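You operate a simulated robot arm through the tools that you are given. There is no shell and no other tool. Be economical: measure what you need, move in short steps, check, and stop when the job is done.

The job below is to be done with a simulated robot arm. You get a single attempt, and the scene is never put back.

JOB
Swap plate C's 2 mm shim for the shim or shims that close the gap, and clamp them.
Fine: fewest shims that fill the gap; the 2 mm shim ends fully out.

The check looks at the end state, three seconds after you hand in, the way a careful person would. Anything else that was tipped, shoved, dropped, spilled or broken makes it a failure.

ROBOT AND FRAMES
A 7-joint arm with a two-finger parallel gripper, fixed in place. Base frame: the origin is at the foot of the arm, x ahead of it, y to its left, z up. Readings come in cm, rad, newtons and seconds.
With the tool pointing down near the work surface it reaches from about 24 to 68 cm from the base axis. Its first joint turns from -1.152 to 1.152 rad. Payload 1.57 kg.
The TCP is the grasp point between the finger pads, 3 cm short of the fingertips. In the tool frame z runs along the fingers and y along their closing line. The gripper opens to 11 cm. The fingers are 2.4 cm wide and 1.2 cm thick; the gripper's body (4.8 by 11.2 cm) begins 7.8 cm behind the TCP.
Orientation is that of the tool frame in the base frame, as a unit quaternion [x, y, z, w]. With the fingers straight down and closing along the base's y, the tool's x points along the base's -x, its y along +y and its z along -z.

CONTROLS
- The arm moves only by the tool jog_arm. Its argument "commands" is a list of rows, each an object of numbers (a shift or turn left out is 0, a gripper value left out holds the last): "dx", "dy", "dz": the shift along the base's x, y, z in cm; "ax", "ay", "az": the turn, a rotation vector about the base's x, y, z in rad; "claw": the closure, from 0 (fully open) to 1 (shut). In form: [{"dx": .., "dy": .., "dz": .., "ax": .., "ay": .., "az": .., "claw": ..}, ...]. A call has 1 to 8 rows; each row shifts and turns the commanded pose from where the row before left it. Each row takes 0.2 s and may step no farther than 5 cm and 0.15 rad from the row before; otherwise, or with a gripper value out of range, the whole call is refused. A pose out of reach is approached as far as the arm can. The call stops where the force on the tool passes 60 N (or 10 N more than at its start, if that is more) or the arm is blocked; 0.2 s more then pass. The fingers move at their own pace (about 10.8 cm/s each) and stop on an object; they squeeze with about 23 N. The grip force told is the motor's: it shows also when the fingers shut on nothing. Time passes only in rows, and 0.2 s behind the last, so rows that do not move let the fingers close. The reply holds the time, the measured pose of the TCP, the force on the tool along the base axes, the opening and the grip force, in the units named above and with some noise.
- Cameras (640 x 400 px; columns grow to the right, rows downward): "scene" is fixed at [16.02, -40.33, 138.11]; the picture's right is [0.76, -0.65, 0.00], its down [-0.51, -0.59, -0.63] and it looks along [0.41, 0.48, -0.78] (base axes); focal length 322 px, centre (320, 200). "wrist" rides on the gripper at [-3.6, 0, -8] in the tool frame; the picture's right is [0.00, -1.00, 0.00], its down [0.97, 0.00, -0.24] and it looks along [0.24, 0.00, 0.97] (tool axes); focal length 218 px, centre (320, 200). There is no depth. A picture from a camera that has moved, and an enlarged one, comes with that camera's place and axes in the base frame and with its lens.
- camera(camera): a new picture of that camera. No time passes.
- inspect(camera, box): a new picture of the part [left, top, right, bottom] of that camera's present view, enlarged. No time passes.
- job_done(): hands the job in; it is judged then, once.

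Go step by step. Nothing tells you positions but the pictures and the camera data: compare them with the known pose of the tool, close in by small moves and look again before you grip or let go. The budget is 120 turns and 76 pictures, counting those below and the enlarged ones. Unless the task says otherwise, let go and move clear before handing in, and close with one line.

The tools are called after "Call:" by a JSON object that holds its "api" and its "payload". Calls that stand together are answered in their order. jog_arm: Moves the arm, as the interface text tells. Its arguments: {"type":"object","properties":{"commands":{"type":"array"}},"required":["commands"]} The other tools are called the same way: camera (camera) takes a picture; inspect (camera, box) takes an enlarged picture of a part of a camera's view; job_done () hands the job in.

At the start:

```text
t: 0.0
position: [33.85, -13.45, 106.57]
orientation: [0.0, 1.0, 0.0, 0.0]
wrist_force: [1.0, 0.5, 1.2]
width: 11.03
grasp_force: 0.0
```

scene: 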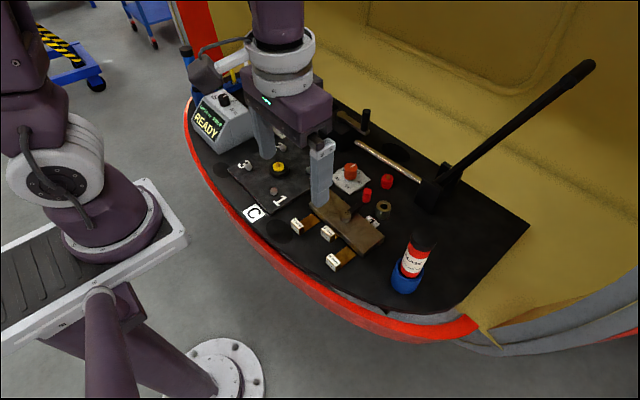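
wrist: 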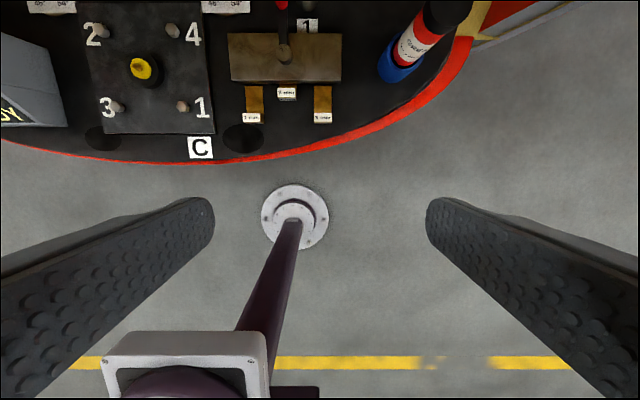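

I see a work table with plate C, a screen reading "READY", some shims with tags near a brown block, and other items. I'll look closer first.

Call:
{"api": "inspect", "payload": {"camera": "scene", "box": [180, 80, 320, 220]}}

Call:
{"api": "inspect", "payload": {"camera": "scene", "box": [280, 150, 440, 290]}}

Call:
{"api": "inspect", "payload": {"camera": "wrist", "box": [0, 0, 240, 160]}}

Call:
{"api": "inspect", "payload": {"camera": "wrist", "box": [210, 0, 450, 160]}}

```text
2.86 times, centred on (250, 150) of scene
camera zoom: at [16.02, -40.33, 138.11], right [0.76, -0.65, 0.0], down [-0.51, -0.59, -0.63], along [0.41, 0.48, -0.78], focal length 921 px, centre (520, 343)
```

zoom: 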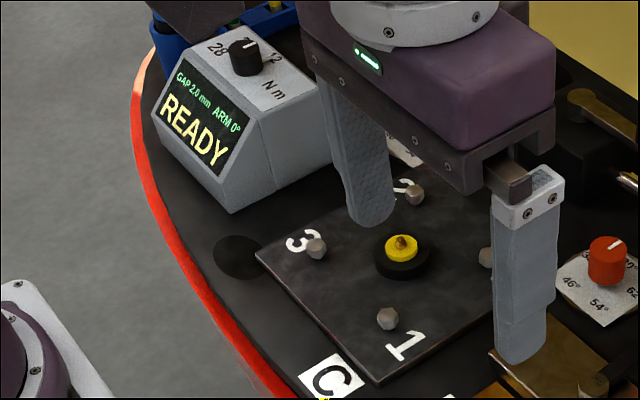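

```text
2.86 times, centred on (360, 220) of scene
camera zoom: at [16.02, -40.33, 138.11], right [0.76, -0.65, 0.0], down [-0.51, -0.59, -0.63], along [0.41, 0.48, -0.78], focal length 921 px, centre (206, 143)
```

zoom: 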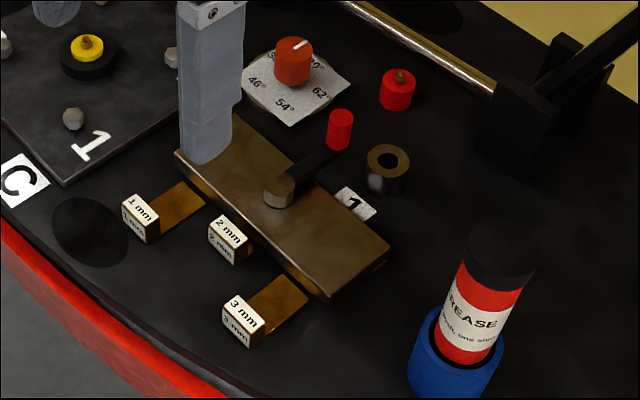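

```text
2.50 times, centred on (120, 80) of wrist
camera zoom: at [37.55, -13.44, 114.58], right [0.0, -1.0, 0.0], down [-0.97, 0.0, 0.24], along [-0.24, 0.0, -0.97], focal length 546 px, centre (820, 500)
```

zoom: 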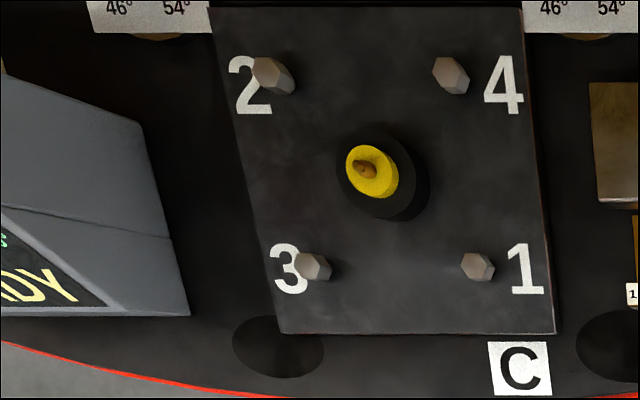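

```text
2.50 times, centred on (330, 80) of wrist
camera zoom: at [37.55, -13.44, 114.58], right [0.0, -1.0, 0.0], down [-0.97, 0.0, 0.24], along [-0.24, 0.0, -0.97], focal length 546 px, centre (295, 500)
```

zoom: 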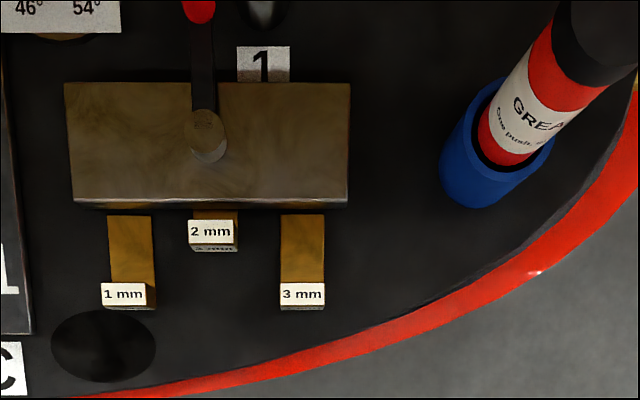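

The display reads "GAP 2.0 mm ARM 0°", and a brass block with a lever holds the 2 mm tag. I'll move the arm over the table for a better look from above.

Call:
{"api": "jog_arm", "payload": {"commands": [{"dx": 4}, {"dx": 4}, {"dx": 4}, {"dx": 3}]}}

Call:
{"api": "camera", "payload": {"camera": "wrist"}}

Call:
{"api": "camera", "payload": {"camera": "scene"}}

```text
t: 1.0
position: [49.07, -13.3, 106.65]
orientation: [-0.001, 1.0, 0.0, 0.0]
wrist_force: [-0.5, 0.6, 0.0]
width: 10.98
grasp_force: 0.0
```

```text
69 pictures are left
camera wrist: at [52.63, -13.44, 114.68], right [0.0, -1.0, 0.0], down [-0.97, 0.0, 0.24], along [-0.24, 0.0, -0.97], focal length 218 px, centre (320, 200)
```

wrist: 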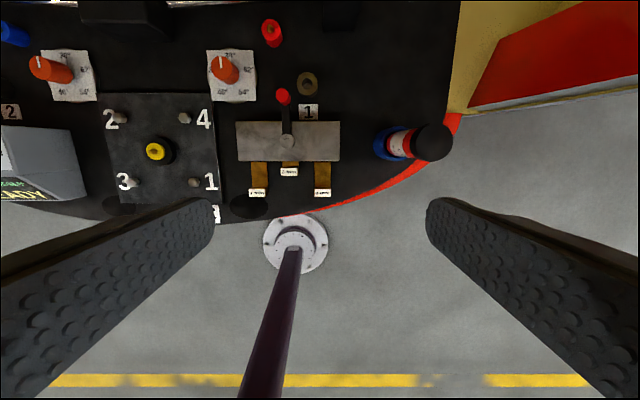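

```text
68 pictures are left
```

scene: 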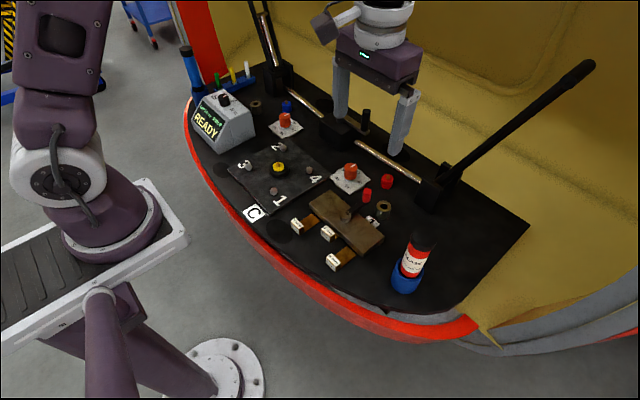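

The arm is out of the way of the table now. I'll enlarge the areas: the lever block, the display, and the back.

Call:
{"api": "inspect", "payload": {"camera": "wrist", "box": [200, 80, 360, 220]}}

Call:
{"api": "inspect", "payload": {"camera": "wrist", "box": [0, 0, 240, 150]}}

Call:
{"api": "inspect", "payload": {"camera": "scene", "box": [180, 60, 320, 160]}}

Call:
{"api": "inspect", "payload": {"camera": "scene", "box": [280, 180, 400, 280]}}

```text
2.86 times, centred on (280, 150) of wrist
camera zoom: at [52.63, -13.44, 114.68], right [0.0, -1.0, 0.0], down [-0.97, 0.0, 0.24], along [-0.24, 0.0, -0.97], focal length 624 px, centre (434, 343)
```

zoom: 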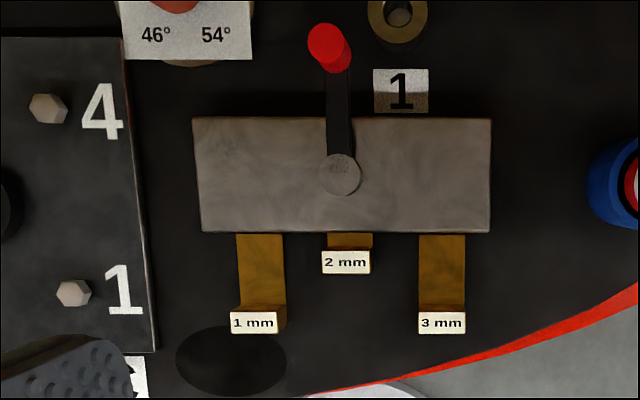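

```text
2.67 times, centred on (120, 75) of wrist
camera zoom: at [52.63, -13.44, 114.68], right [0.0, -1.0, 0.0], down [-0.97, 0.0, 0.24], along [-0.24, 0.0, -0.97], focal length 582 px, centre (853, 533)
```

zoom: 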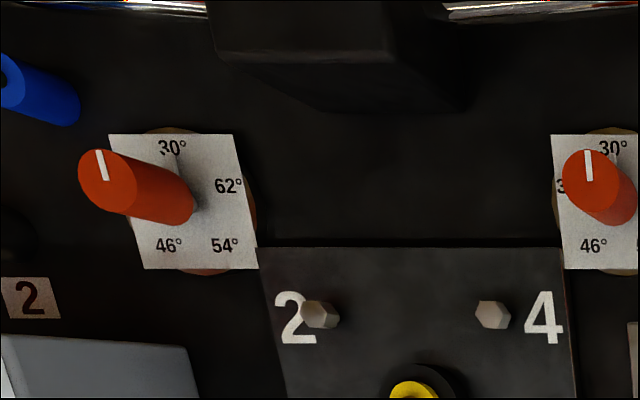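

```text
4.00 times, centred on (250, 110) of scene
camera zoom: at [16.02, -40.33, 138.11], right [0.76, -0.65, 0.0], down [-0.51, -0.59, -0.63], along [0.41, 0.48, -0.78], focal length 1290 px, centre (600, 560)
```

zoom: 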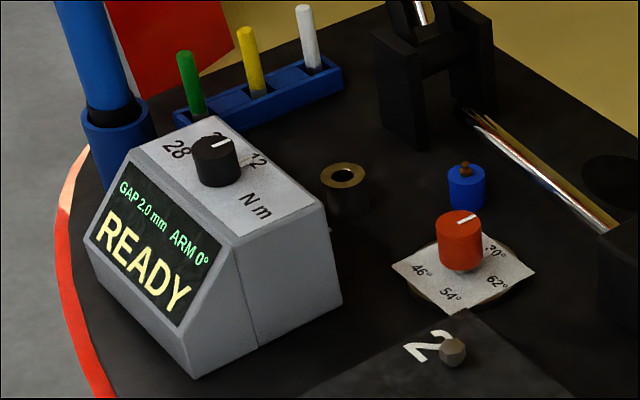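

```text
4.00 times, centred on (340, 230) of scene
camera zoom: at [16.02, -40.33, 138.11], right [0.76, -0.65, 0.0], down [-0.51, -0.59, -0.63], along [0.41, 0.48, -0.78], focal length 1290 px, centre (240, 80)
```

zoom: 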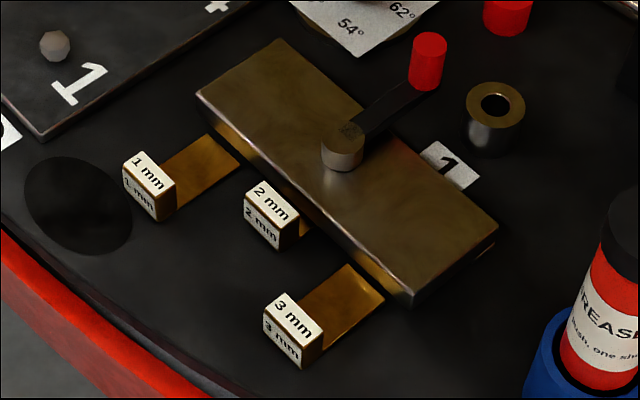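

The shims lie at about y = 0.4 (1 mm), -6.9 (2 mm, inserted) and -14 (3 mm). The block is at x 49.5–57, and the lever pivot is near (53.7, -7) with its red knob near (61, -7). Next I'll tilt the wrist to see the block's front face and gap.

Call:
{"api": "jog_arm", "payload": {"commands": [{"dx": -2, "dy": 1, "dz": -3, "ay": -0.15}, {"dx": -2, "dy": 1, "dz": -3, "ay": -0.15}, {"dx": -2, "dy": 1, "dz": -3, "ay": -0.15}, {"dx": -2, "dy": 1, "dz": -3, "ay": -0.15}, {"dx": -1, "dy": 1, "dz": -4, "ay": -0.15}, {"dx": -1, "dy": 1, "dz": -4, "ay": -0.15}]}}

Call:
{"api": "camera", "payload": {"camera": "wrist"}}

```text
t: 2.4
position: [47.53, -9.25, 86.01]
orientation: [0.0, 0.9, 0.0, 0.435]
wrist_force: [0.2, 0.6, -1.0]
width: 11.01
grasp_force: 0.1
out of reach, approached as far as the arm can: row 4, 5, 6
```

```text
63 pictures are left
camera wrist: at [43.57, -9.26, 93.72], right [0.0, -1.0, 0.0], down [-0.79, 0.0, -0.61], along [0.61, 0.0, -0.79], focal length 218 px, centre (320, 200)
```

wrist: 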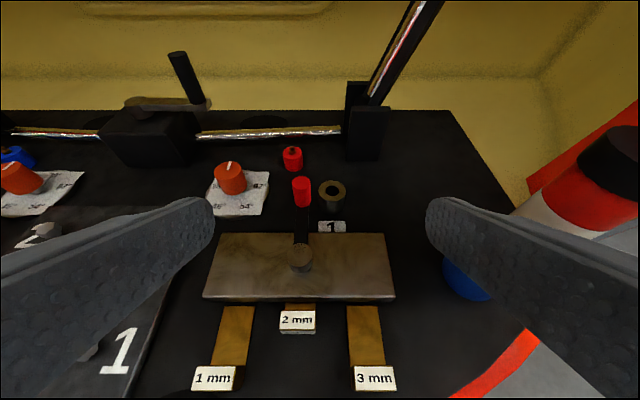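

The tilted view is good enough to use. I'll enlarge the block and its front edge.

Call:
{"api": "inspect", "payload": {"camera": "wrist", "box": [190, 280, 410, 400]}}

Call:
{"api": "inspect", "payload": {"camera": "wrist", "box": [240, 130, 400, 290]}}

```text
2.91 times, centred on (300, 340) of wrist
camera zoom: at [43.57, -9.26, 93.72], right [0.0, -1.0, 0.0], down [-0.79, 0.0, -0.61], along [0.61, 0.0, -0.79], focal length 635 px, centre (378, -207)
```

zoom: 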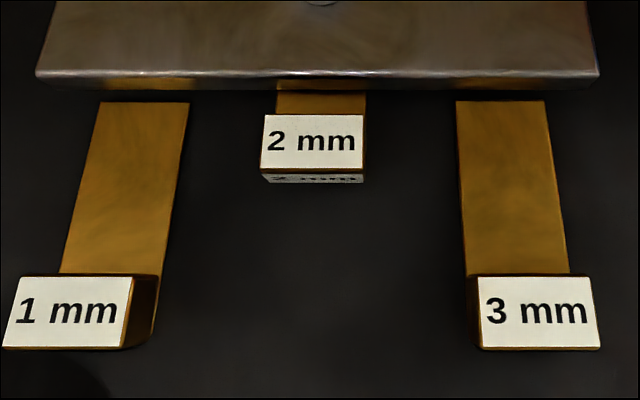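

```text
2.50 times, centred on (320, 210) of wrist
camera zoom: at [43.57, -9.26, 93.72], right [0.0, -1.0, 0.0], down [-0.79, 0.0, -0.61], along [0.61, 0.0, -0.79], focal length 546 px, centre (320, 175)
```

zoom: 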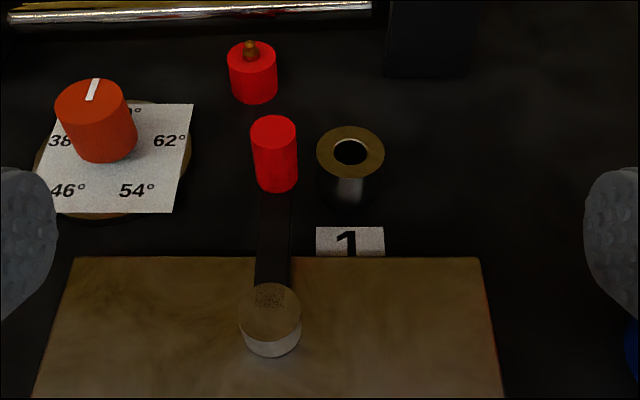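

The front gap is under the block's lip; the 1 and 3 mm blades start just in front of it. The display likely shows 2.0 mm left over, which I'll verify as I go. Now I'll return the tool to vertical and head for the lever handle.

Call:
{"api": "jog_arm", "payload": {"commands": [{"dz": 2, "ay": 0.15}, {"dx": 2, "dz": 1, "ay": 0.15}, {"dx": 2, "ay": 0.15}, {"dx": 2, "ay": 0.15}, {"dx": 2, "ay": 0.15}, {"dx": 2, "ay": 0.15}, {}]}}

```text
t: 4.0
position: [57.61, -9.08, 88.8]
orientation: [-0.001, 1.0, -0.001, -0.001]
wrist_force: [0.0, 0.0, 1.0]
width: 11.0
grasp_force: 0.1
```

The tool is vertical again. I'll go above the handle with the fingers partly closed and look.

Call:
{"api": "jog_arm", "payload": {"commands": [{"dx": 1.8, "dy": 1, "dz": -3, "claw": 0.55}, {"dx": 1.8, "dy": 1, "dz": -3}, {}]}}

Call:
{"api": "camera", "payload": {"camera": "wrist"}}

Call:
{"api": "inspect", "payload": {"camera": "scene", "box": [300, 120, 440, 220]}}

```text
t: 4.8
position: [60.89, -7.19, 82.91]
orientation: [0.0, 1.0, 0.0, 0.001]
wrist_force: [-0.1, -0.2, 0.5]
width: 4.96
grasp_force: 0.2
```

```text
60 pictures are left
camera wrist: at [64.74, -7.17, 90.88], right [0.0, -1.0, 0.0], down [-0.97, 0.0, 0.24], along [-0.24, 0.0, -0.97], focal length 218 px, centre (320, 200)
```

wrist: 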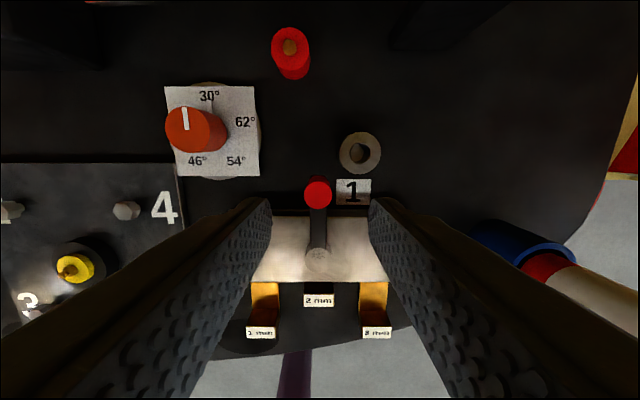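

```text
4.00 times, centred on (370, 170) of scene
camera zoom: at [16.03, -40.33, 138.11], right [0.76, -0.65, 0.0], down [-0.51, -0.59, -0.63], along [0.41, 0.48, -0.78], focal length 1290 px, centre (120, 320)
```

zoom: 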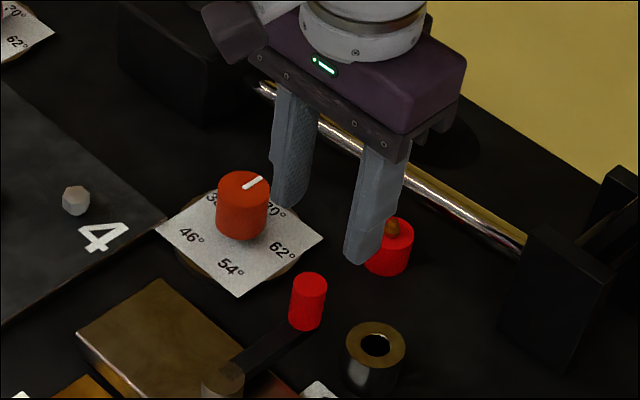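

The handle is right below at about (61.2, -7.0). I'll descend and grip it.

Call:
{"api": "jog_arm", "payload": {"commands": [{"dx": 0.3, "dy": 0.2, "dz": -4}, {"dz": -4.2}, {"claw": 0.75}, {"claw": 0.9}, {}]}}

Call:
{"api": "camera", "payload": {"camera": "wrist"}}

```text
t: 6.0
position: [61.5, -6.87, 74.65]
orientation: [0.001, 1.0, 0.001, 0.0]
wrist_force: [3.5, -3.8, -6.8]
width: 2.12
grasp_force: 34.4
```

```text
58 pictures are left
camera wrist: at [65.05, -7.02, 82.65], right [0.0, -1.0, 0.0], down [-0.97, 0.0, 0.24], along [-0.24, 0.0, -0.97], focal length 218 px, centre (320, 200)
```

wrist: 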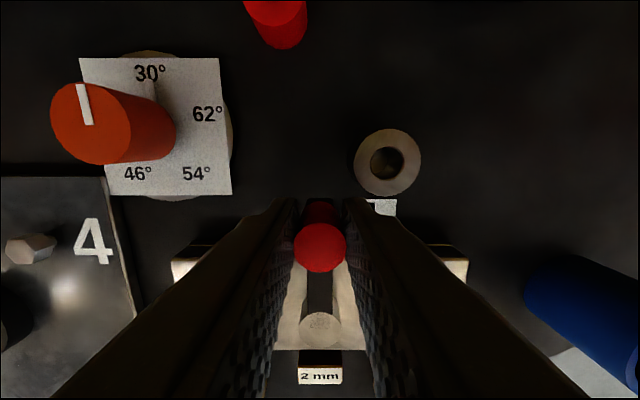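

I've got the handle (2.1 cm wide). I'll try turning it counter-clockwise in small arc steps and read the force.

Call:
{"api": "jog_arm", "payload": {"commands": [{"dx": -0.08, "dy": 1.12, "az": 0.15}, {"dx": -0.25, "dy": 1.1, "az": 0.15}]}}

Call:
{"api": "camera", "payload": {"camera": "wrist"}}

Call:
{"api": "camera", "payload": {"camera": "scene"}}

```text
t: 6.5
position: [61.19, -6.9, 74.6]
orientation: [-0.102, 0.995, -0.012, 0.0]
wrist_force: [4.0, -17.4, -11.1]
width: 2.17
grasp_force: 34.7
stopped in row 2: the force on the tool passed its limit (the readings are from after the stop); the commanded pose is now the measured one
```

```text
57 pictures are left
camera wrist: at [64.74, -5.98, 82.63], right [0.2, -0.98, 0.02], down [-0.95, -0.19, 0.24], along [-0.23, -0.07, -0.97], focal length 218 px, centre (320, 200)
```

wrist: 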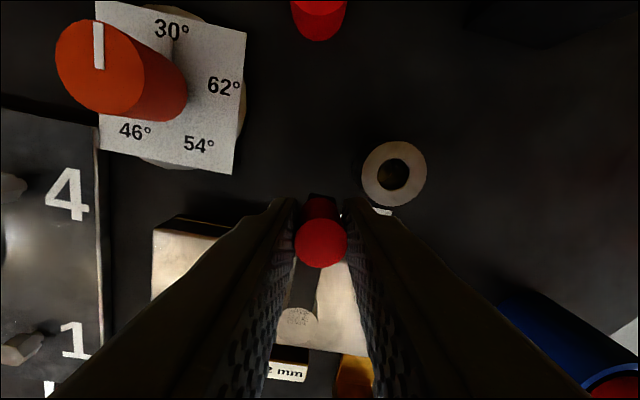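

```text
56 pictures are left
```

scene: 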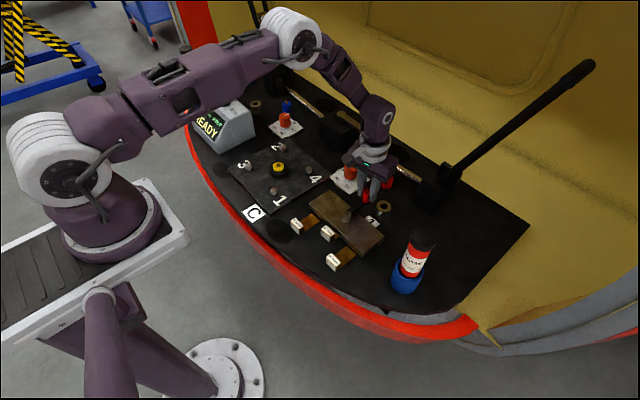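

The handle does not move toward +y (a stop). I'll try clockwise, toward -y.

Call:
{"api": "jog_arm", "payload": {"commands": [{"dy": -0.3, "az": -0.15}, {"dx": -0.05, "dy": -1.0, "az": -0.15}, {"dx": -0.2, "dy": -1.1, "az": -0.12}]}}

Call:
{"api": "camera", "payload": {"camera": "wrist"}}

```text
t: 7.3
position: [61.06, -8.87, 74.52]
orientation: [0.108, 0.994, -0.008, -0.002]
wrist_force: [1.7, 4.6, 2.5]
width: 2.16
grasp_force: 34.5
```

```text
55 pictures are left
camera wrist: at [64.56, -9.59, 82.67], right [-0.22, -0.98, 0.02], down [-0.95, 0.21, 0.24], along [-0.24, 0.04, -0.97], focal length 218 px, centre (320, 200)
```

wrist: 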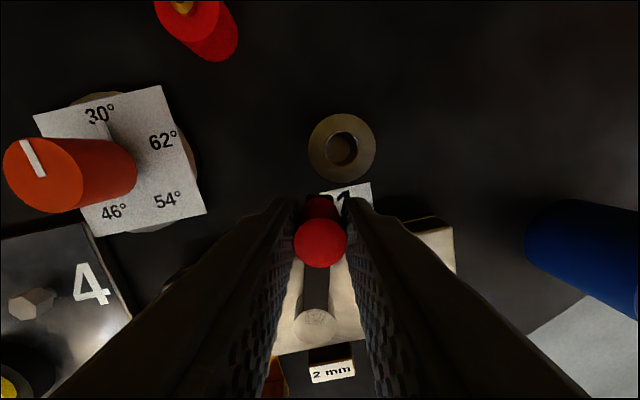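

It turns clockwise freely. I'll continue along the arc.

Call:
{"api": "jog_arm", "payload": {"commands": [{"dx": -0.36, "dy": -1.09, "az": -0.15}, {"dx": -0.52, "dy": -1.01, "az": -0.15}, {"dx": -0.67, "dy": -0.93, "az": -0.15}, {"dx": -0.79, "dy": -0.81, "az": -0.15}, {"dx": -0.91, "dy": -0.69, "az": -0.15}]}}

Call:
{"api": "inspect", "payload": {"camera": "scene", "box": [180, 80, 440, 280]}}

```text
t: 8.5
position: [57.65, -13.44, 74.72]
orientation: [0.465, 0.885, -0.008, -0.006]
wrist_force: [-3.3, 4.7, 11.6]
width: 2.18
grasp_force: 35.4
```

```text
2.00 times, centred on (310, 180) of scene
camera zoom: at [15.99, -40.31, 138.12], right [0.76, -0.65, 0.0], down [-0.51, -0.59, -0.63], along [0.41, 0.48, -0.78], focal length 645 px, centre (340, 240)
```

zoom: 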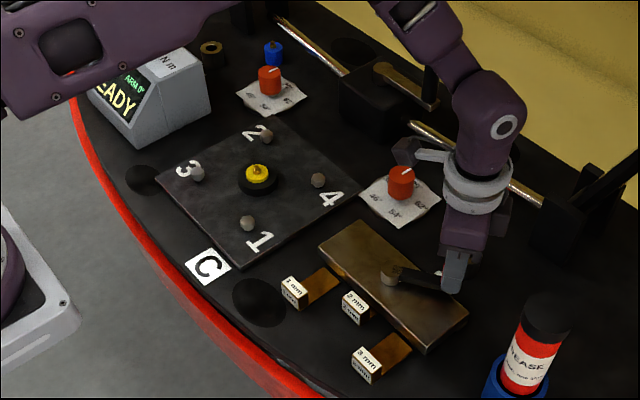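

It's turned about 60°. I'll continue toward 90°.

Call:
{"api": "jog_arm", "payload": {"commands": [{"dx": -1.0, "dy": -0.51, "az": -0.15}, {"dx": -1.08, "dy": -0.36, "az": -0.15}, {"dx": -1.11, "dy": -0.2, "az": -0.15}, {"dx": -0.76, "dy": -0.04, "az": -0.1}]}}

Call:
{"api": "inspect", "payload": {"camera": "scene", "box": [180, 80, 440, 280]}}

```text
t: 9.5
position: [53.69, -14.67, 74.68]
orientation: [0.688, 0.725, -0.006, -0.006]
wrist_force: [1.5, -1.2, 11.9]
width: 2.18
grasp_force: 34.8
```

```text
2.00 times, centred on (310, 180) of scene
camera zoom: at [16.0, -40.32, 138.11], right [0.76, -0.65, 0.0], down [-0.51, -0.59, -0.63], along [0.41, 0.48, -0.78], focal length 645 px, centre (340, 240)
```

zoom: 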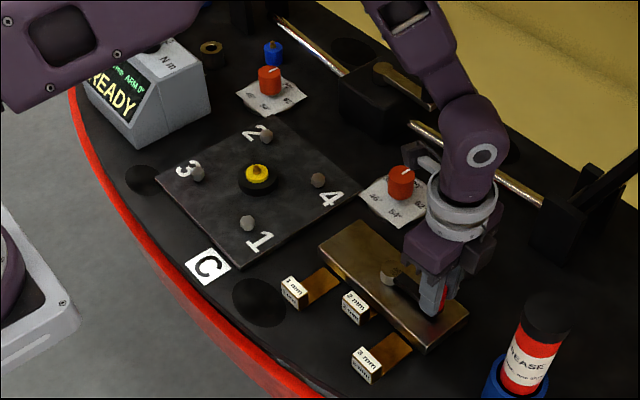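

The lever is at 90°. I'll test whether there's an end stop a little further.

Call:
{"api": "jog_arm", "payload": {"commands": [{"dx": -1.1, "dy": 0.08, "az": -0.15}, {}]}}

```text
t: 10.1
position: [53.4, -14.6, 74.77]
orientation: [0.739, 0.674, -0.003, 0.0]
wrist_force: [51.5, -8.1, -27.6]
width: 2.16
grasp_force: 34.8
```

The force shows a hard stop at about 90°, so the lever is fully open. I'll back off, release and rise.

Call:
{"api": "jog_arm", "payload": {"commands": [{"dx": 0.9, "dy": -0.05, "az": 0.12}, {"claw": 0.55}, {"claw": 0.55}, {"dz": 4}, {"dz": 5}, {"dz": 5, "dx": -2}]}}

Call:
{"api": "camera", "payload": {"camera": "wrist"}}

Call:
{"api": "camera", "payload": {"camera": "scene"}}

```text
refused: row 6 steps farther than a row can; nothing moved
```

```text
52 pictures are left
camera wrist: at [53.04, -18.24, 82.67], right [-1.0, 0.09, 0.0], down [0.09, 0.97, 0.24], along [0.02, 0.24, -0.97], focal length 218 px, centre (320, 200)
```

wrist: 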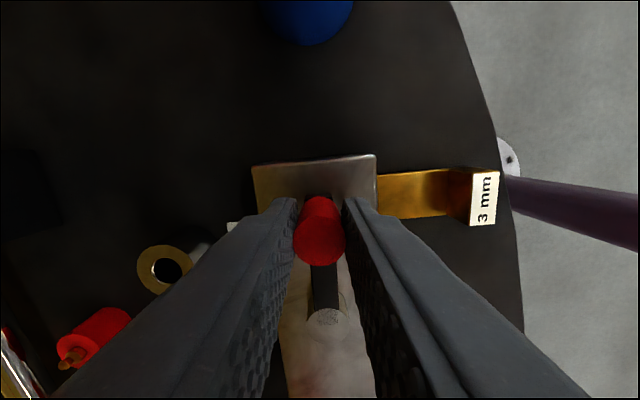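

```text
51 pictures are left
```

scene: 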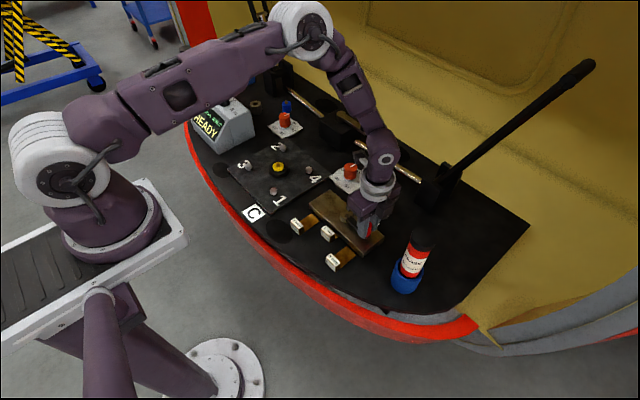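

The last row was too long. I'll repeat with smaller steps.

Call:
{"api": "jog_arm", "payload": {"commands": [{"dx": 0.9, "dy": -0.05, "az": 0.12}, {"claw": 0.55}, {"claw": 0.55}, {"dz": 4}, {"dz": 4.5}, {"dz": 4.5}]}}

Call:
{"api": "inspect", "payload": {"camera": "scene", "box": [180, 80, 320, 180]}}

Call:
{"api": "camera", "payload": {"camera": "wrist"}}

```text
t: 11.5
position: [53.43, -14.44, 87.72]
orientation: [0.697, 0.717, -0.006, -0.008]
wrist_force: [0.7, 0.3, 0.4]
width: 4.96
grasp_force: 0.1
```

```text
4.00 times, centred on (250, 130) of scene
camera zoom: at [16.02, -40.33, 138.11], right [0.76, -0.65, 0.0], down [-0.51, -0.59, -0.63], along [0.41, 0.48, -0.78], focal length 1290 px, centre (600, 480)
```

zoom: 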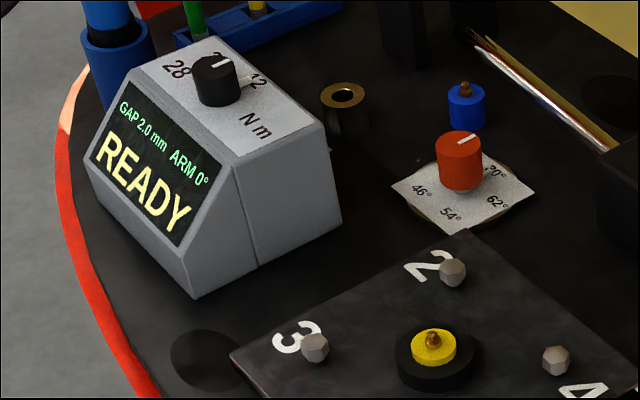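

```text
49 pictures are left
camera wrist: at [53.72, -18.14, 95.72], right [-1.0, -0.03, 0.02], down [-0.02, 0.97, 0.24], along [-0.03, 0.24, -0.97], focal length 218 px, centre (320, 200)
```

wrist: 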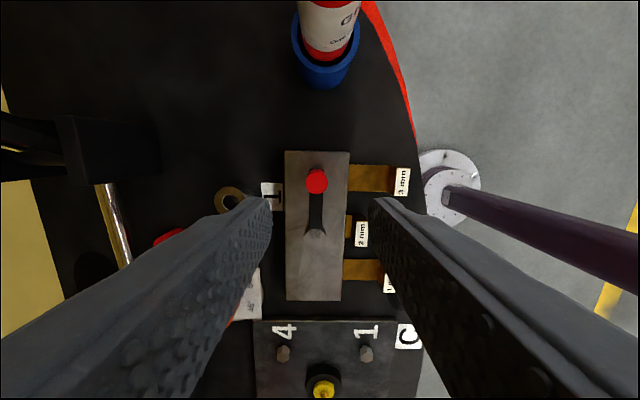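

Display still reads GAP 2.0 mm. Now I'll turn the wrist back and go above the 2 mm tag at about (47.4, -6.9).

Call:
{"api": "jog_arm", "payload": {"commands": [{"dx": -0.6, "dy": 0.75, "az": 0.15}, {"dx": -0.6, "dy": 0.75, "az": 0.15}, {"dx": -0.6, "dy": 0.75, "az": 0.15}, {"dx": -0.6, "dy": 0.75, "az": 0.15}, {"dx": -0.6, "dy": 0.75, "az": 0.15}, {"dx": -0.6, "dy": 0.75, "az": 0.15}, {"dx": -0.6, "dy": 0.75, "az": 0.15}, {"dx": -0.6, "dy": 0.75, "az": 0.15}]}}

Call:
{"api": "jog_arm", "payload": {"commands": [{"dx": -0.6, "dy": 0.75, "az": 0.15}, {"dx": -0.6, "dy": 0.75, "az": 0.15}, {"az": 0.04, "dz": -3}, {"dz": -2}, {}]}}

Call:
{"api": "camera", "payload": {"camera": "wrist"}}

Call:
{"api": "inspect", "payload": {"camera": "scene", "box": [260, 160, 400, 280]}}

```text
t: 13.3
position: [48.73, -8.48, 87.73]
orientation: [0.17, 0.985, -0.01, -0.003]
wrist_force: [-0.2, -0.4, 0.1]
width: 4.95
grasp_force: 0.1
```

```text
t: 14.5
position: [47.45, -7.04, 82.61]
orientation: [0.001, 1.0, -0.01, -0.001]
wrist_force: [0.0, -0.5, -0.2]
width: 4.96
grasp_force: 0.1
```

```text
48 pictures are left
camera wrist: at [51.17, -6.93, 90.67], right [0.0, -1.0, 0.02], down [-0.97, 0.01, 0.24], along [-0.24, -0.02, -0.97], focal length 218 px, centre (320, 200)
```

wrist: 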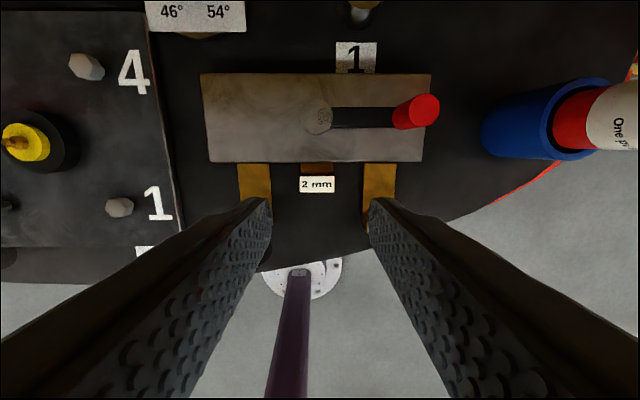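

```text
3.33 times, centred on (330, 220) of scene
camera zoom: at [16.02, -40.33, 138.11], right [0.76, -0.65, 0.0], down [-0.51, -0.59, -0.63], along [0.41, 0.48, -0.78], focal length 1075 px, centre (287, 133)
```

zoom: 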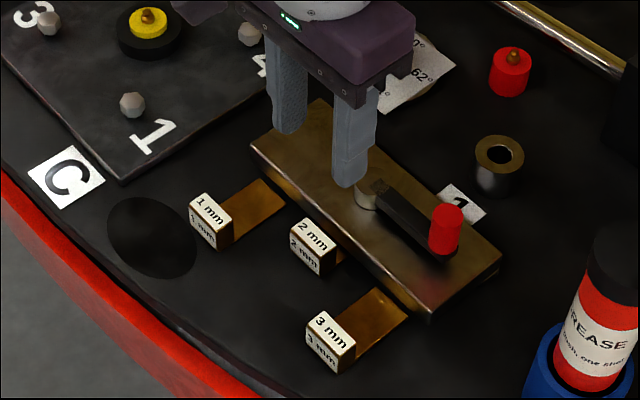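

The tool is centered over the 2 mm tag, which is about 3 cm wide and 2.5 cm high. I'll descend and grip it.

Call:
{"api": "jog_arm", "payload": {"commands": [{"dz": -4, "ax": 0.02, "dy": -0.1}, {"dz": -4}, {"dz": -4}, {}]}}

Call:
{"api": "inspect", "payload": {"camera": "scene", "box": [260, 160, 400, 280]}}

Call:
{"api": "camera", "payload": {"camera": "wrist"}}

```text
t: 15.5
position: [47.51, -7.14, 70.65]
orientation: [0.002, 1.0, 0.0, 0.0]
wrist_force: [0.3, -0.5, 0.2]
width: 4.96
grasp_force: 0.0
```

```text
3.33 times, centred on (330, 220) of scene
camera zoom: at [16.02, -40.33, 138.11], right [0.76, -0.65, 0.0], down [-0.51, -0.59, -0.63], along [0.41, 0.48, -0.78], focal length 1075 px, centre (287, 133)
```

zoom: 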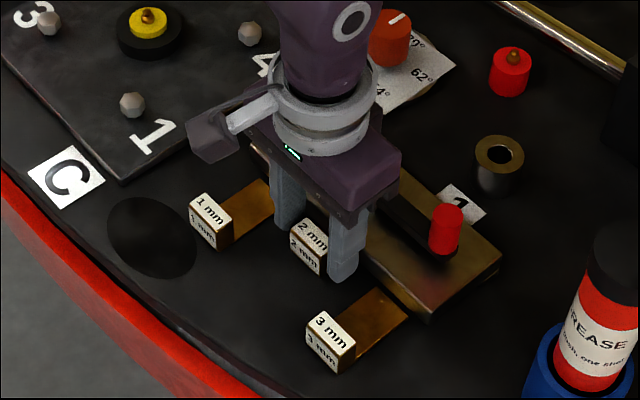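

```text
45 pictures are left
camera wrist: at [51.15, -7.19, 78.69], right [0.0, -1.0, 0.0], down [-0.97, 0.0, 0.24], along [-0.24, 0.0, -0.97], focal length 218 px, centre (320, 200)
```

wrist: 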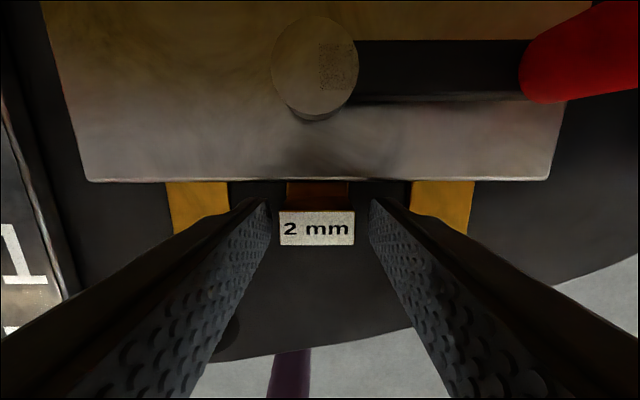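

Both fingers straddle the tag properly. I'll lower slightly, close, and start pulling it out toward -x.

Call:
{"api": "jog_arm", "payload": {"commands": [{"dz": -0.5, "dx": -0.1}, {"claw": 0.85}, {"claw": 0.9}, {}, {"dx": -0.7}, {"dx": -0.8}]}}

Call:
{"api": "camera", "payload": {"camera": "wrist"}}

```text
t: 16.9
position: [45.94, -6.85, 70.23]
orientation: [0.001, 1.0, 0.002, -0.001]
wrist_force: [0.8, 28.9, 18.8]
width: 3.51
grasp_force: 42.0
```

```text
44 pictures are left
camera wrist: at [49.61, -7.07, 78.21], right [0.0, -1.0, 0.0], down [-0.97, 0.0, 0.24], along [-0.24, 0.0, -0.97], focal length 218 px, centre (320, 200)
```

wrist: 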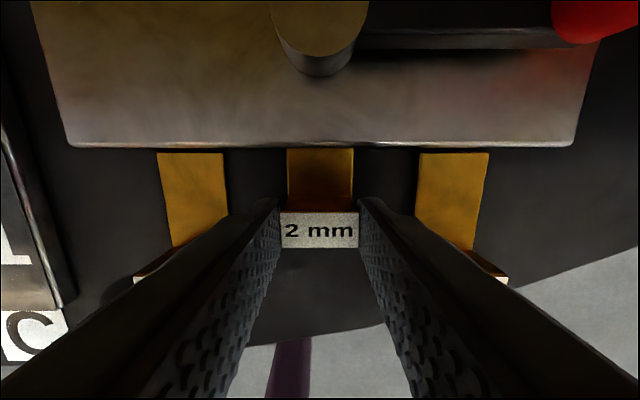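

The 2 mm shim slides out. I'll relieve the side load and keep pulling.

Call:
{"api": "jog_arm", "payload": {"commands": [{"dy": 0.25, "dz": 0.1, "dx": -0.3}, {"dx": -1}, {"dx": -1}, {"dx": -1}, {"dx": -1.2}, {}]}}

Call:
{"api": "camera", "payload": {"camera": "wrist"}}

Call:
{"api": "inspect", "payload": {"camera": "scene", "box": [180, 80, 320, 180]}}

```text
t: 18.3
position: [42.18, -6.97, 70.23]
orientation: [0.001, 1.0, 0.0, 0.009]
wrist_force: [40.8, 5.4, 14.5]
width: 3.61
grasp_force: 42.5
```

```text
43 pictures are left
camera wrist: at [45.65, -7.02, 78.45], right [0.0, -1.0, 0.0], down [-0.97, 0.0, 0.22], along [-0.22, 0.0, -0.97], focal length 218 px, centre (320, 200)
```

wrist: 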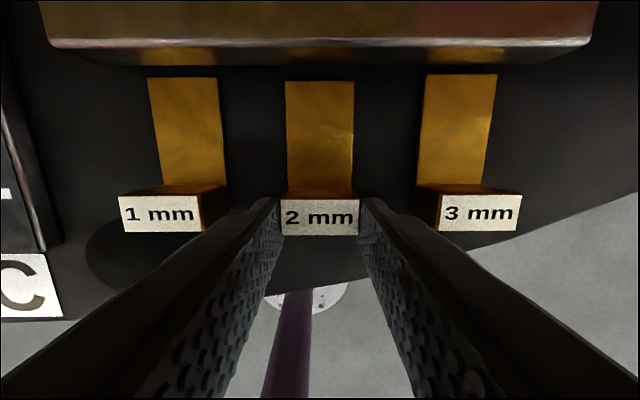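

```text
4.00 times, centred on (250, 130) of scene
camera zoom: at [16.08, -40.31, 138.1], right [0.76, -0.65, 0.0], down [-0.51, -0.59, -0.63], along [0.41, 0.48, -0.78], focal length 1290 px, centre (600, 480)
```

zoom: 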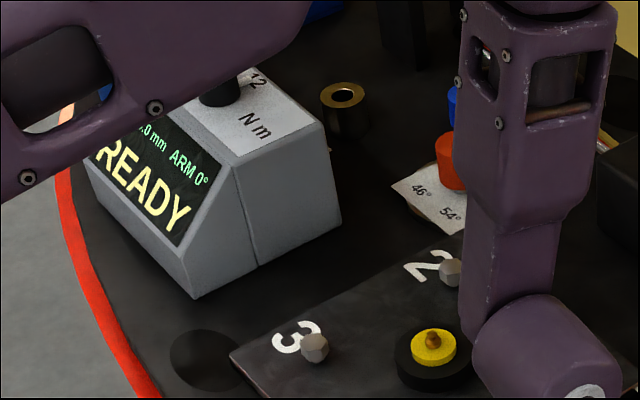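

The 2 mm shim is at its travel stop, level with the others and out. I'll relax, release, rise and check the display.

Call:
{"api": "jog_arm", "payload": {"commands": [{"dx": 0.3}, {"claw": 0.55}, {"claw": 0.55}, {"dz": 4}, {"dz": 4}, {"dx": 2, "dz": 3}]}}

Call:
{"api": "inspect", "payload": {"camera": "scene", "box": [180, 80, 380, 280]}}

```text
t: 19.7
position: [43.68, -6.82, 81.19]
orientation: [0.003, 1.0, 0.001, -0.001]
wrist_force: [-0.3, -0.7, 0.1]
width: 4.94
grasp_force: 0.1
```

```text
2.00 times, centred on (280, 180) of scene
camera zoom: at [16.02, -40.33, 138.11], right [0.76, -0.65, 0.0], down [-0.51, -0.59, -0.63], along [0.41, 0.48, -0.78], focal length 645 px, centre (400, 240)
```

zoom: 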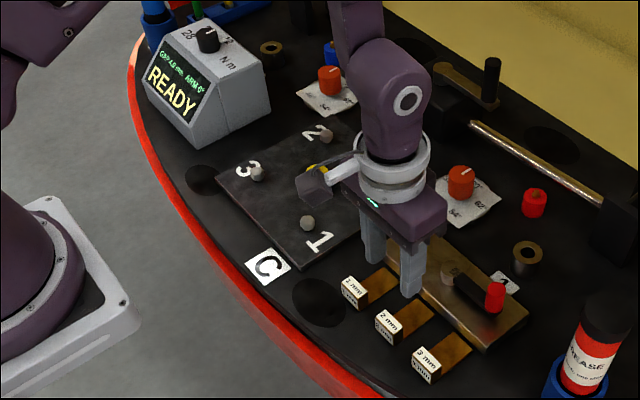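

Call:
{"api": "inspect", "payload": {"camera": "scene", "box": [240, 90, 300, 140]}}

Call:
{"api": "inspect", "payload": {"camera": "scene", "box": [240, 90, 250, 98]}}

Call:
{"api": "inspect", "payload": {"camera": "scene", "box": [186, 80, 256, 130]}}

```text
8.00 times, centred on (270, 115) of scene
camera zoom: at [16.02, -40.33, 138.11], right [0.76, -0.65, 0.0], down [-0.51, -0.59, -0.63], along [0.41, 0.48, -0.78], focal length 2579 px, centre (720, 880)
```

zoom: 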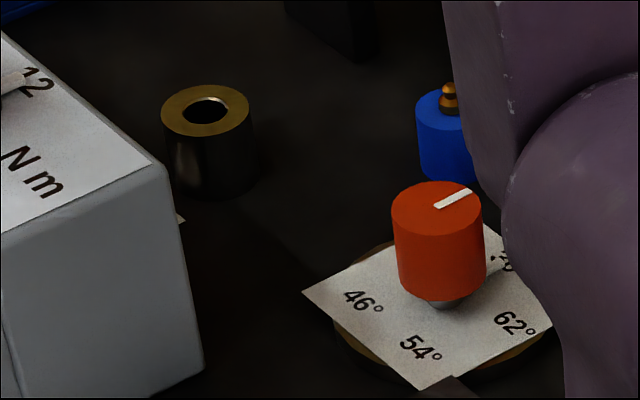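

```text
16.00 times, centred on (245, 94) of scene
camera zoom: at [16.02, -40.33, 138.11], right [0.76, -0.65, 0.0], down [-0.51, -0.59, -0.63], along [0.41, 0.48, -0.78], focal length 5159 px, centre (1520, 1896)
```

zoom: 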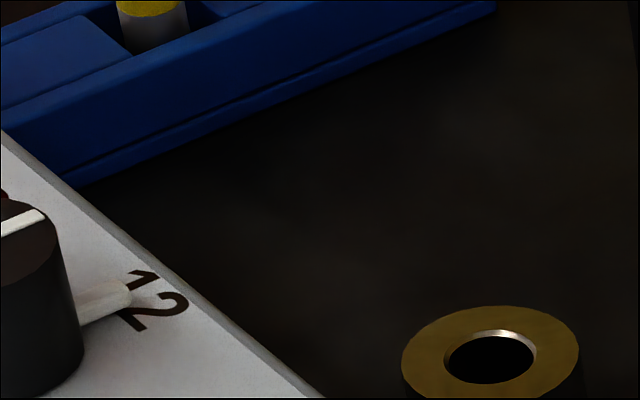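

```text
8.00 times, centred on (221, 105) of scene
camera zoom: at [16.02, -40.33, 138.11], right [0.76, -0.65, 0.0], down [-0.51, -0.59, -0.63], along [0.41, 0.48, -0.78], focal length 2579 px, centre (1112, 960)
```

zoom: 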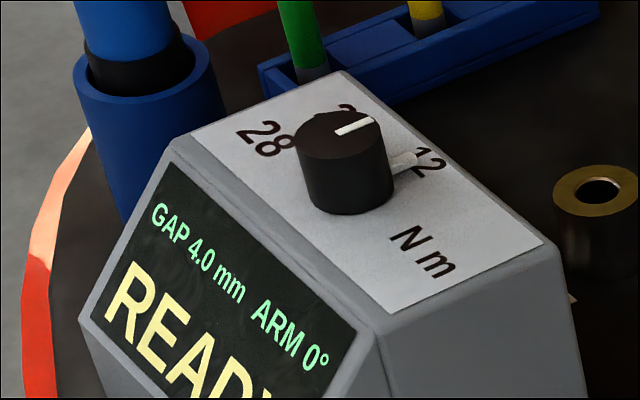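

The display now reads GAP 4.0 mm, so the answer is 1 mm + 3 mm. I'll go to the 3 mm tag at about (42.4, -14.1).

Call:
{"api": "jog_arm", "payload": {"commands": [{"dx": -0.7, "dy": -3.6}, {"dx": -0.6, "dy": -3.7}, {"dz": -3}, {}]}}

Call:
{"api": "camera", "payload": {"camera": "wrist"}}

```text
t: 20.7
position: [42.46, -14.37, 78.08]
orientation: [0.001, 1.0, 0.002, 0.0]
wrist_force: [0.2, -0.2, 1.2]
width: 4.97
grasp_force: 0.0
```

```text
37 pictures are left
camera wrist: at [46.12, -14.36, 86.21], right [0.0, -1.0, 0.0], down [-0.97, 0.0, 0.24], along [-0.24, 0.0, -0.97], focal length 218 px, centre (320, 200)
```

wrist: 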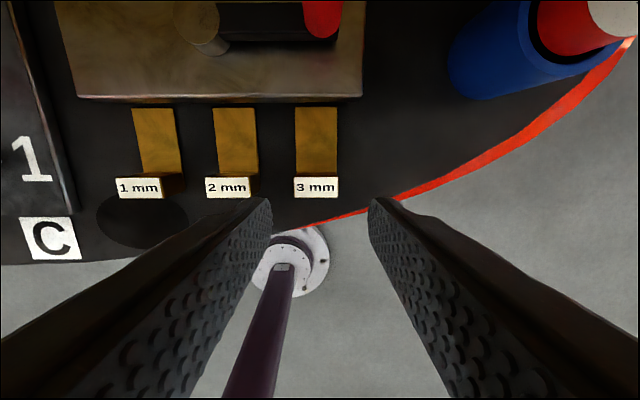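

The 3 mm tag is at about (42.9, -14.05). I'll descend, grip and look.

Call:
{"api": "jog_arm", "payload": {"commands": [{"dx": 0.35, "dy": 0.3, "dz": -4}, {"dz": -3.7}, {"claw": 0.85}, {"claw": 0.9}, {}]}}

Call:
{"api": "camera", "payload": {"camera": "wrist"}}

```text
t: 21.9
position: [42.74, -13.98, 70.58]
orientation: [0.002, 1.0, 0.002, -0.001]
wrist_force: [-0.6, 2.1, 10.1]
width: 3.48
grasp_force: 42.1
```

```text
36 pictures are left
camera wrist: at [46.45, -14.05, 78.54], right [0.0, -1.0, 0.0], down [-0.97, 0.0, 0.24], along [-0.24, 0.0, -0.97], focal length 218 px, centre (320, 200)
```

wrist: 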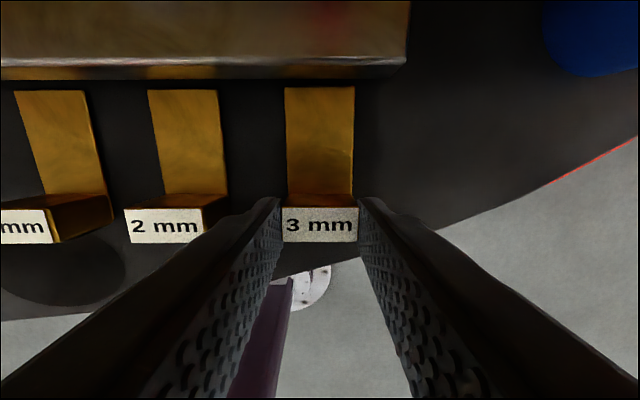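

I've got the 3 mm tag. I'll push it in toward +x in steps.

Call:
{"api": "jog_arm", "payload": {"commands": [{"dx": 0.8}, {"dx": 1}, {"dx": 1}, {"dx": 1}, {"dx": 0.8}, {}]}}

Call:
{"api": "camera", "payload": {"camera": "wrist"}}

```text
t: 23.3
position: [47.21, -14.1, 70.43]
orientation: [0.003, 1.0, 0.001, -0.003]
wrist_force: [-7.1, -3.9, -22.1]
width: 3.54
grasp_force: 42.2
```

```text
35 pictures are left
camera wrist: at [51.0, -14.05, 78.53], right [-0.01, -1.0, 0.0], down [-0.97, 0.0, 0.25], along [-0.25, 0.0, -0.97], focal length 218 px, centre (320, 200)
```

wrist: 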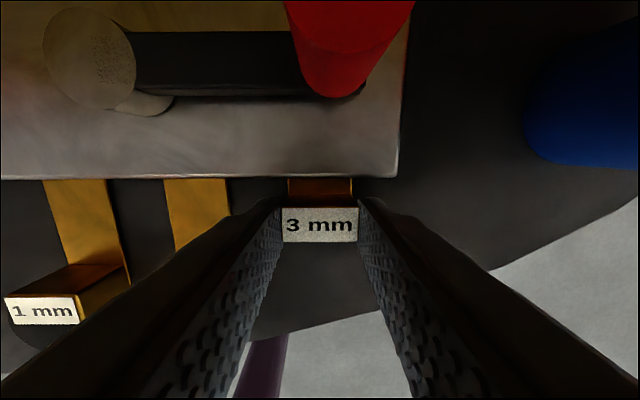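

It's nearly in. I'll push to the end stop.

Call:
{"api": "jog_arm", "payload": {"commands": [{"dx": 0.3}, {"dx": 0.3}, {}]}}

Call:
{"api": "inspect", "payload": {"camera": "scene", "box": [186, 80, 256, 130]}}

```text
t: 24.1
position: [47.45, -14.01, 70.51]
orientation: [0.003, 1.0, 0.002, -0.008]
wrist_force: [-37.4, -4.3, 0.0]
width: 3.51
grasp_force: 42.2
```

```text
8.00 times, centred on (221, 105) of scene
camera zoom: at [15.95, -40.34, 138.11], right [0.76, -0.65, 0.0], down [-0.51, -0.59, -0.63], along [0.41, 0.48, -0.78], focal length 2579 px, centre (1112, 960)
```

zoom: 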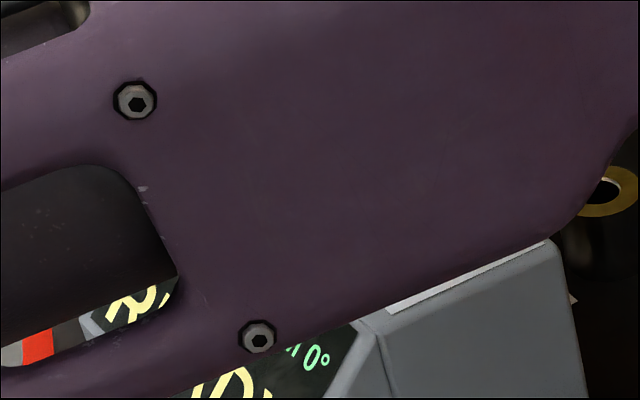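

It's against the inner stop (37 N). I'll relax, release, rise and go over the 1 mm tag at about (42.9, 0.3).

Call:
{"api": "jog_arm", "payload": {"commands": [{"dx": -0.3}, {"claw": 0.55}, {"claw": 0.55}, {"dz": 4}, {"dz": 4}, {"dx": -1.5, "dy": 4.5}, {"dx": -1.5, "dy": 4.5}, {"dx": -1.4, "dy": 4.7}]}}

Call:
{"api": "camera", "payload": {"camera": "wrist"}}

Call:
{"api": "inspect", "payload": {"camera": "scene", "box": [186, 80, 256, 130]}}

```text
t: 25.9
position: [43.2, -0.16, 78.68]
orientation: [0.003, 1.0, 0.001, 0.0]
wrist_force: [-1.3, -0.8, 0.4]
width: 4.94
grasp_force: 0.1
```

```text
33 pictures are left
camera wrist: at [46.94, -0.3, 86.61], right [-0.01, -1.0, 0.0], down [-0.97, 0.0, 0.24], along [-0.24, 0.0, -0.97], focal length 218 px, centre (320, 200)
```

wrist: 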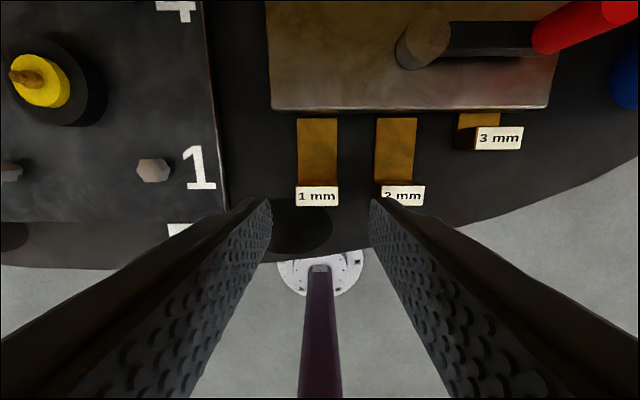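

```text
8.00 times, centred on (221, 105) of scene
camera zoom: at [16.02, -40.33, 138.11], right [0.76, -0.65, 0.0], down [-0.51, -0.59, -0.63], along [0.41, 0.48, -0.78], focal length 2579 px, centre (1112, 960)
```

zoom: 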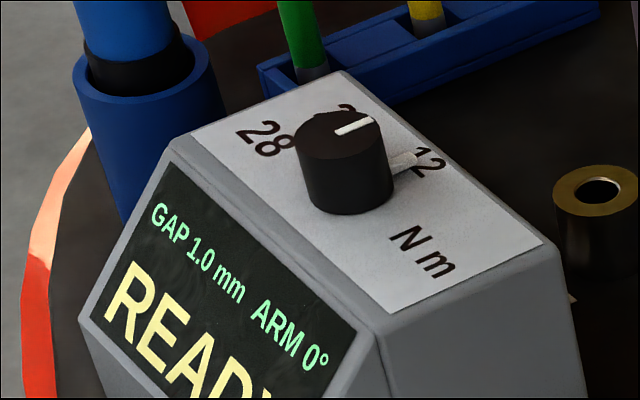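

GAP now reads 1.0 mm. The 1 mm tag is at about (42.9, 0.0); I'll descend and grip it.

Call:
{"api": "jog_arm", "payload": {"commands": [{"dx": -0.25, "dy": 0.1, "dz": -4}, {"dz": -4.2}, {"claw": 0.85}, {"claw": 0.9}, {}]}}

Call:
{"api": "camera", "payload": {"camera": "wrist"}}

```text
t: 27.1
position: [43.17, -0.04, 70.43]
orientation: [0.001, 1.0, 0.002, 0.0]
wrist_force: [0.4, 17.1, 11.4]
width: 3.49
grasp_force: 41.8
```

```text
31 pictures are left
camera wrist: at [46.72, -0.07, 78.43], right [0.0, -1.0, 0.0], down [-0.97, 0.0, 0.24], along [-0.24, 0.0, -0.97], focal length 218 px, centre (320, 200)
```

wrist: 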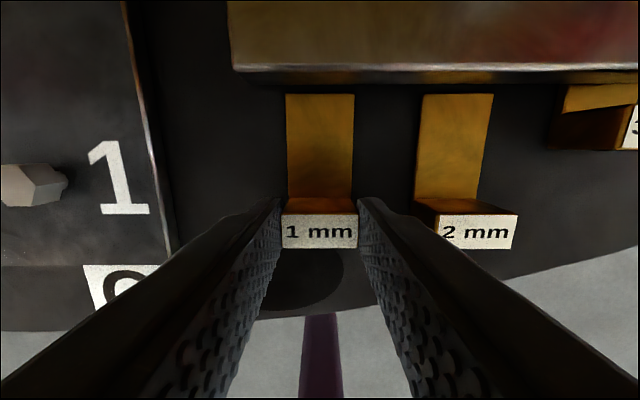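

I've got the 1 mm tag; I'll push it in to the stop.

Call:
{"api": "jog_arm", "payload": {"commands": [{"dx": 0.8, "dy": 0.1}, {"dx": 1}, {"dx": 1}, {"dx": 1}, {"dx": 0.6}, {"dx": 0.3}, {}]}}

Call:
{"api": "camera", "payload": {"camera": "wrist"}}

```text
t: 28.7
position: [47.62, -0.0, 70.44]
orientation: [0.002, 1.0, 0.0, -0.001]
wrist_force: [-13.8, 19.1, 37.2]
width: 3.5
grasp_force: 42.4
```

```text
30 pictures are left
camera wrist: at [51.29, -0.06, 78.39], right [0.0, -1.0, 0.0], down [-0.97, 0.0, 0.24], along [-0.24, 0.0, -0.97], focal length 218 px, centre (320, 200)
```

wrist: 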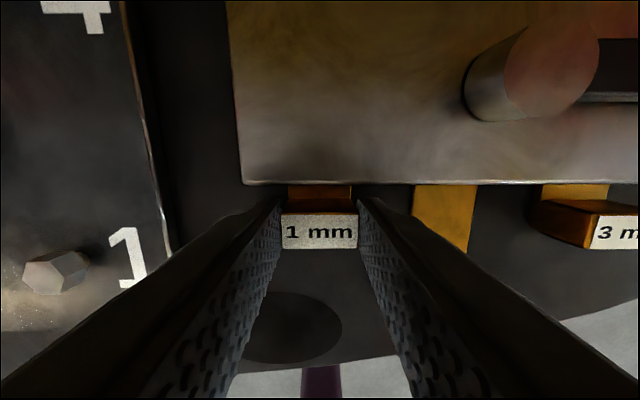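

Call:
{"api": "jog_arm", "payload": {"commands": [{"dx": 0.3, "dz": 0.1}, {"dx": 0.2}, {}]}}

```text
t: 29.5
position: [47.8, 0.02, 70.41]
orientation: [0.002, 1.0, 0.001, -0.007]
wrist_force: [-34.9, 17.9, -1.3]
width: 3.53
grasp_force: 42.2
```

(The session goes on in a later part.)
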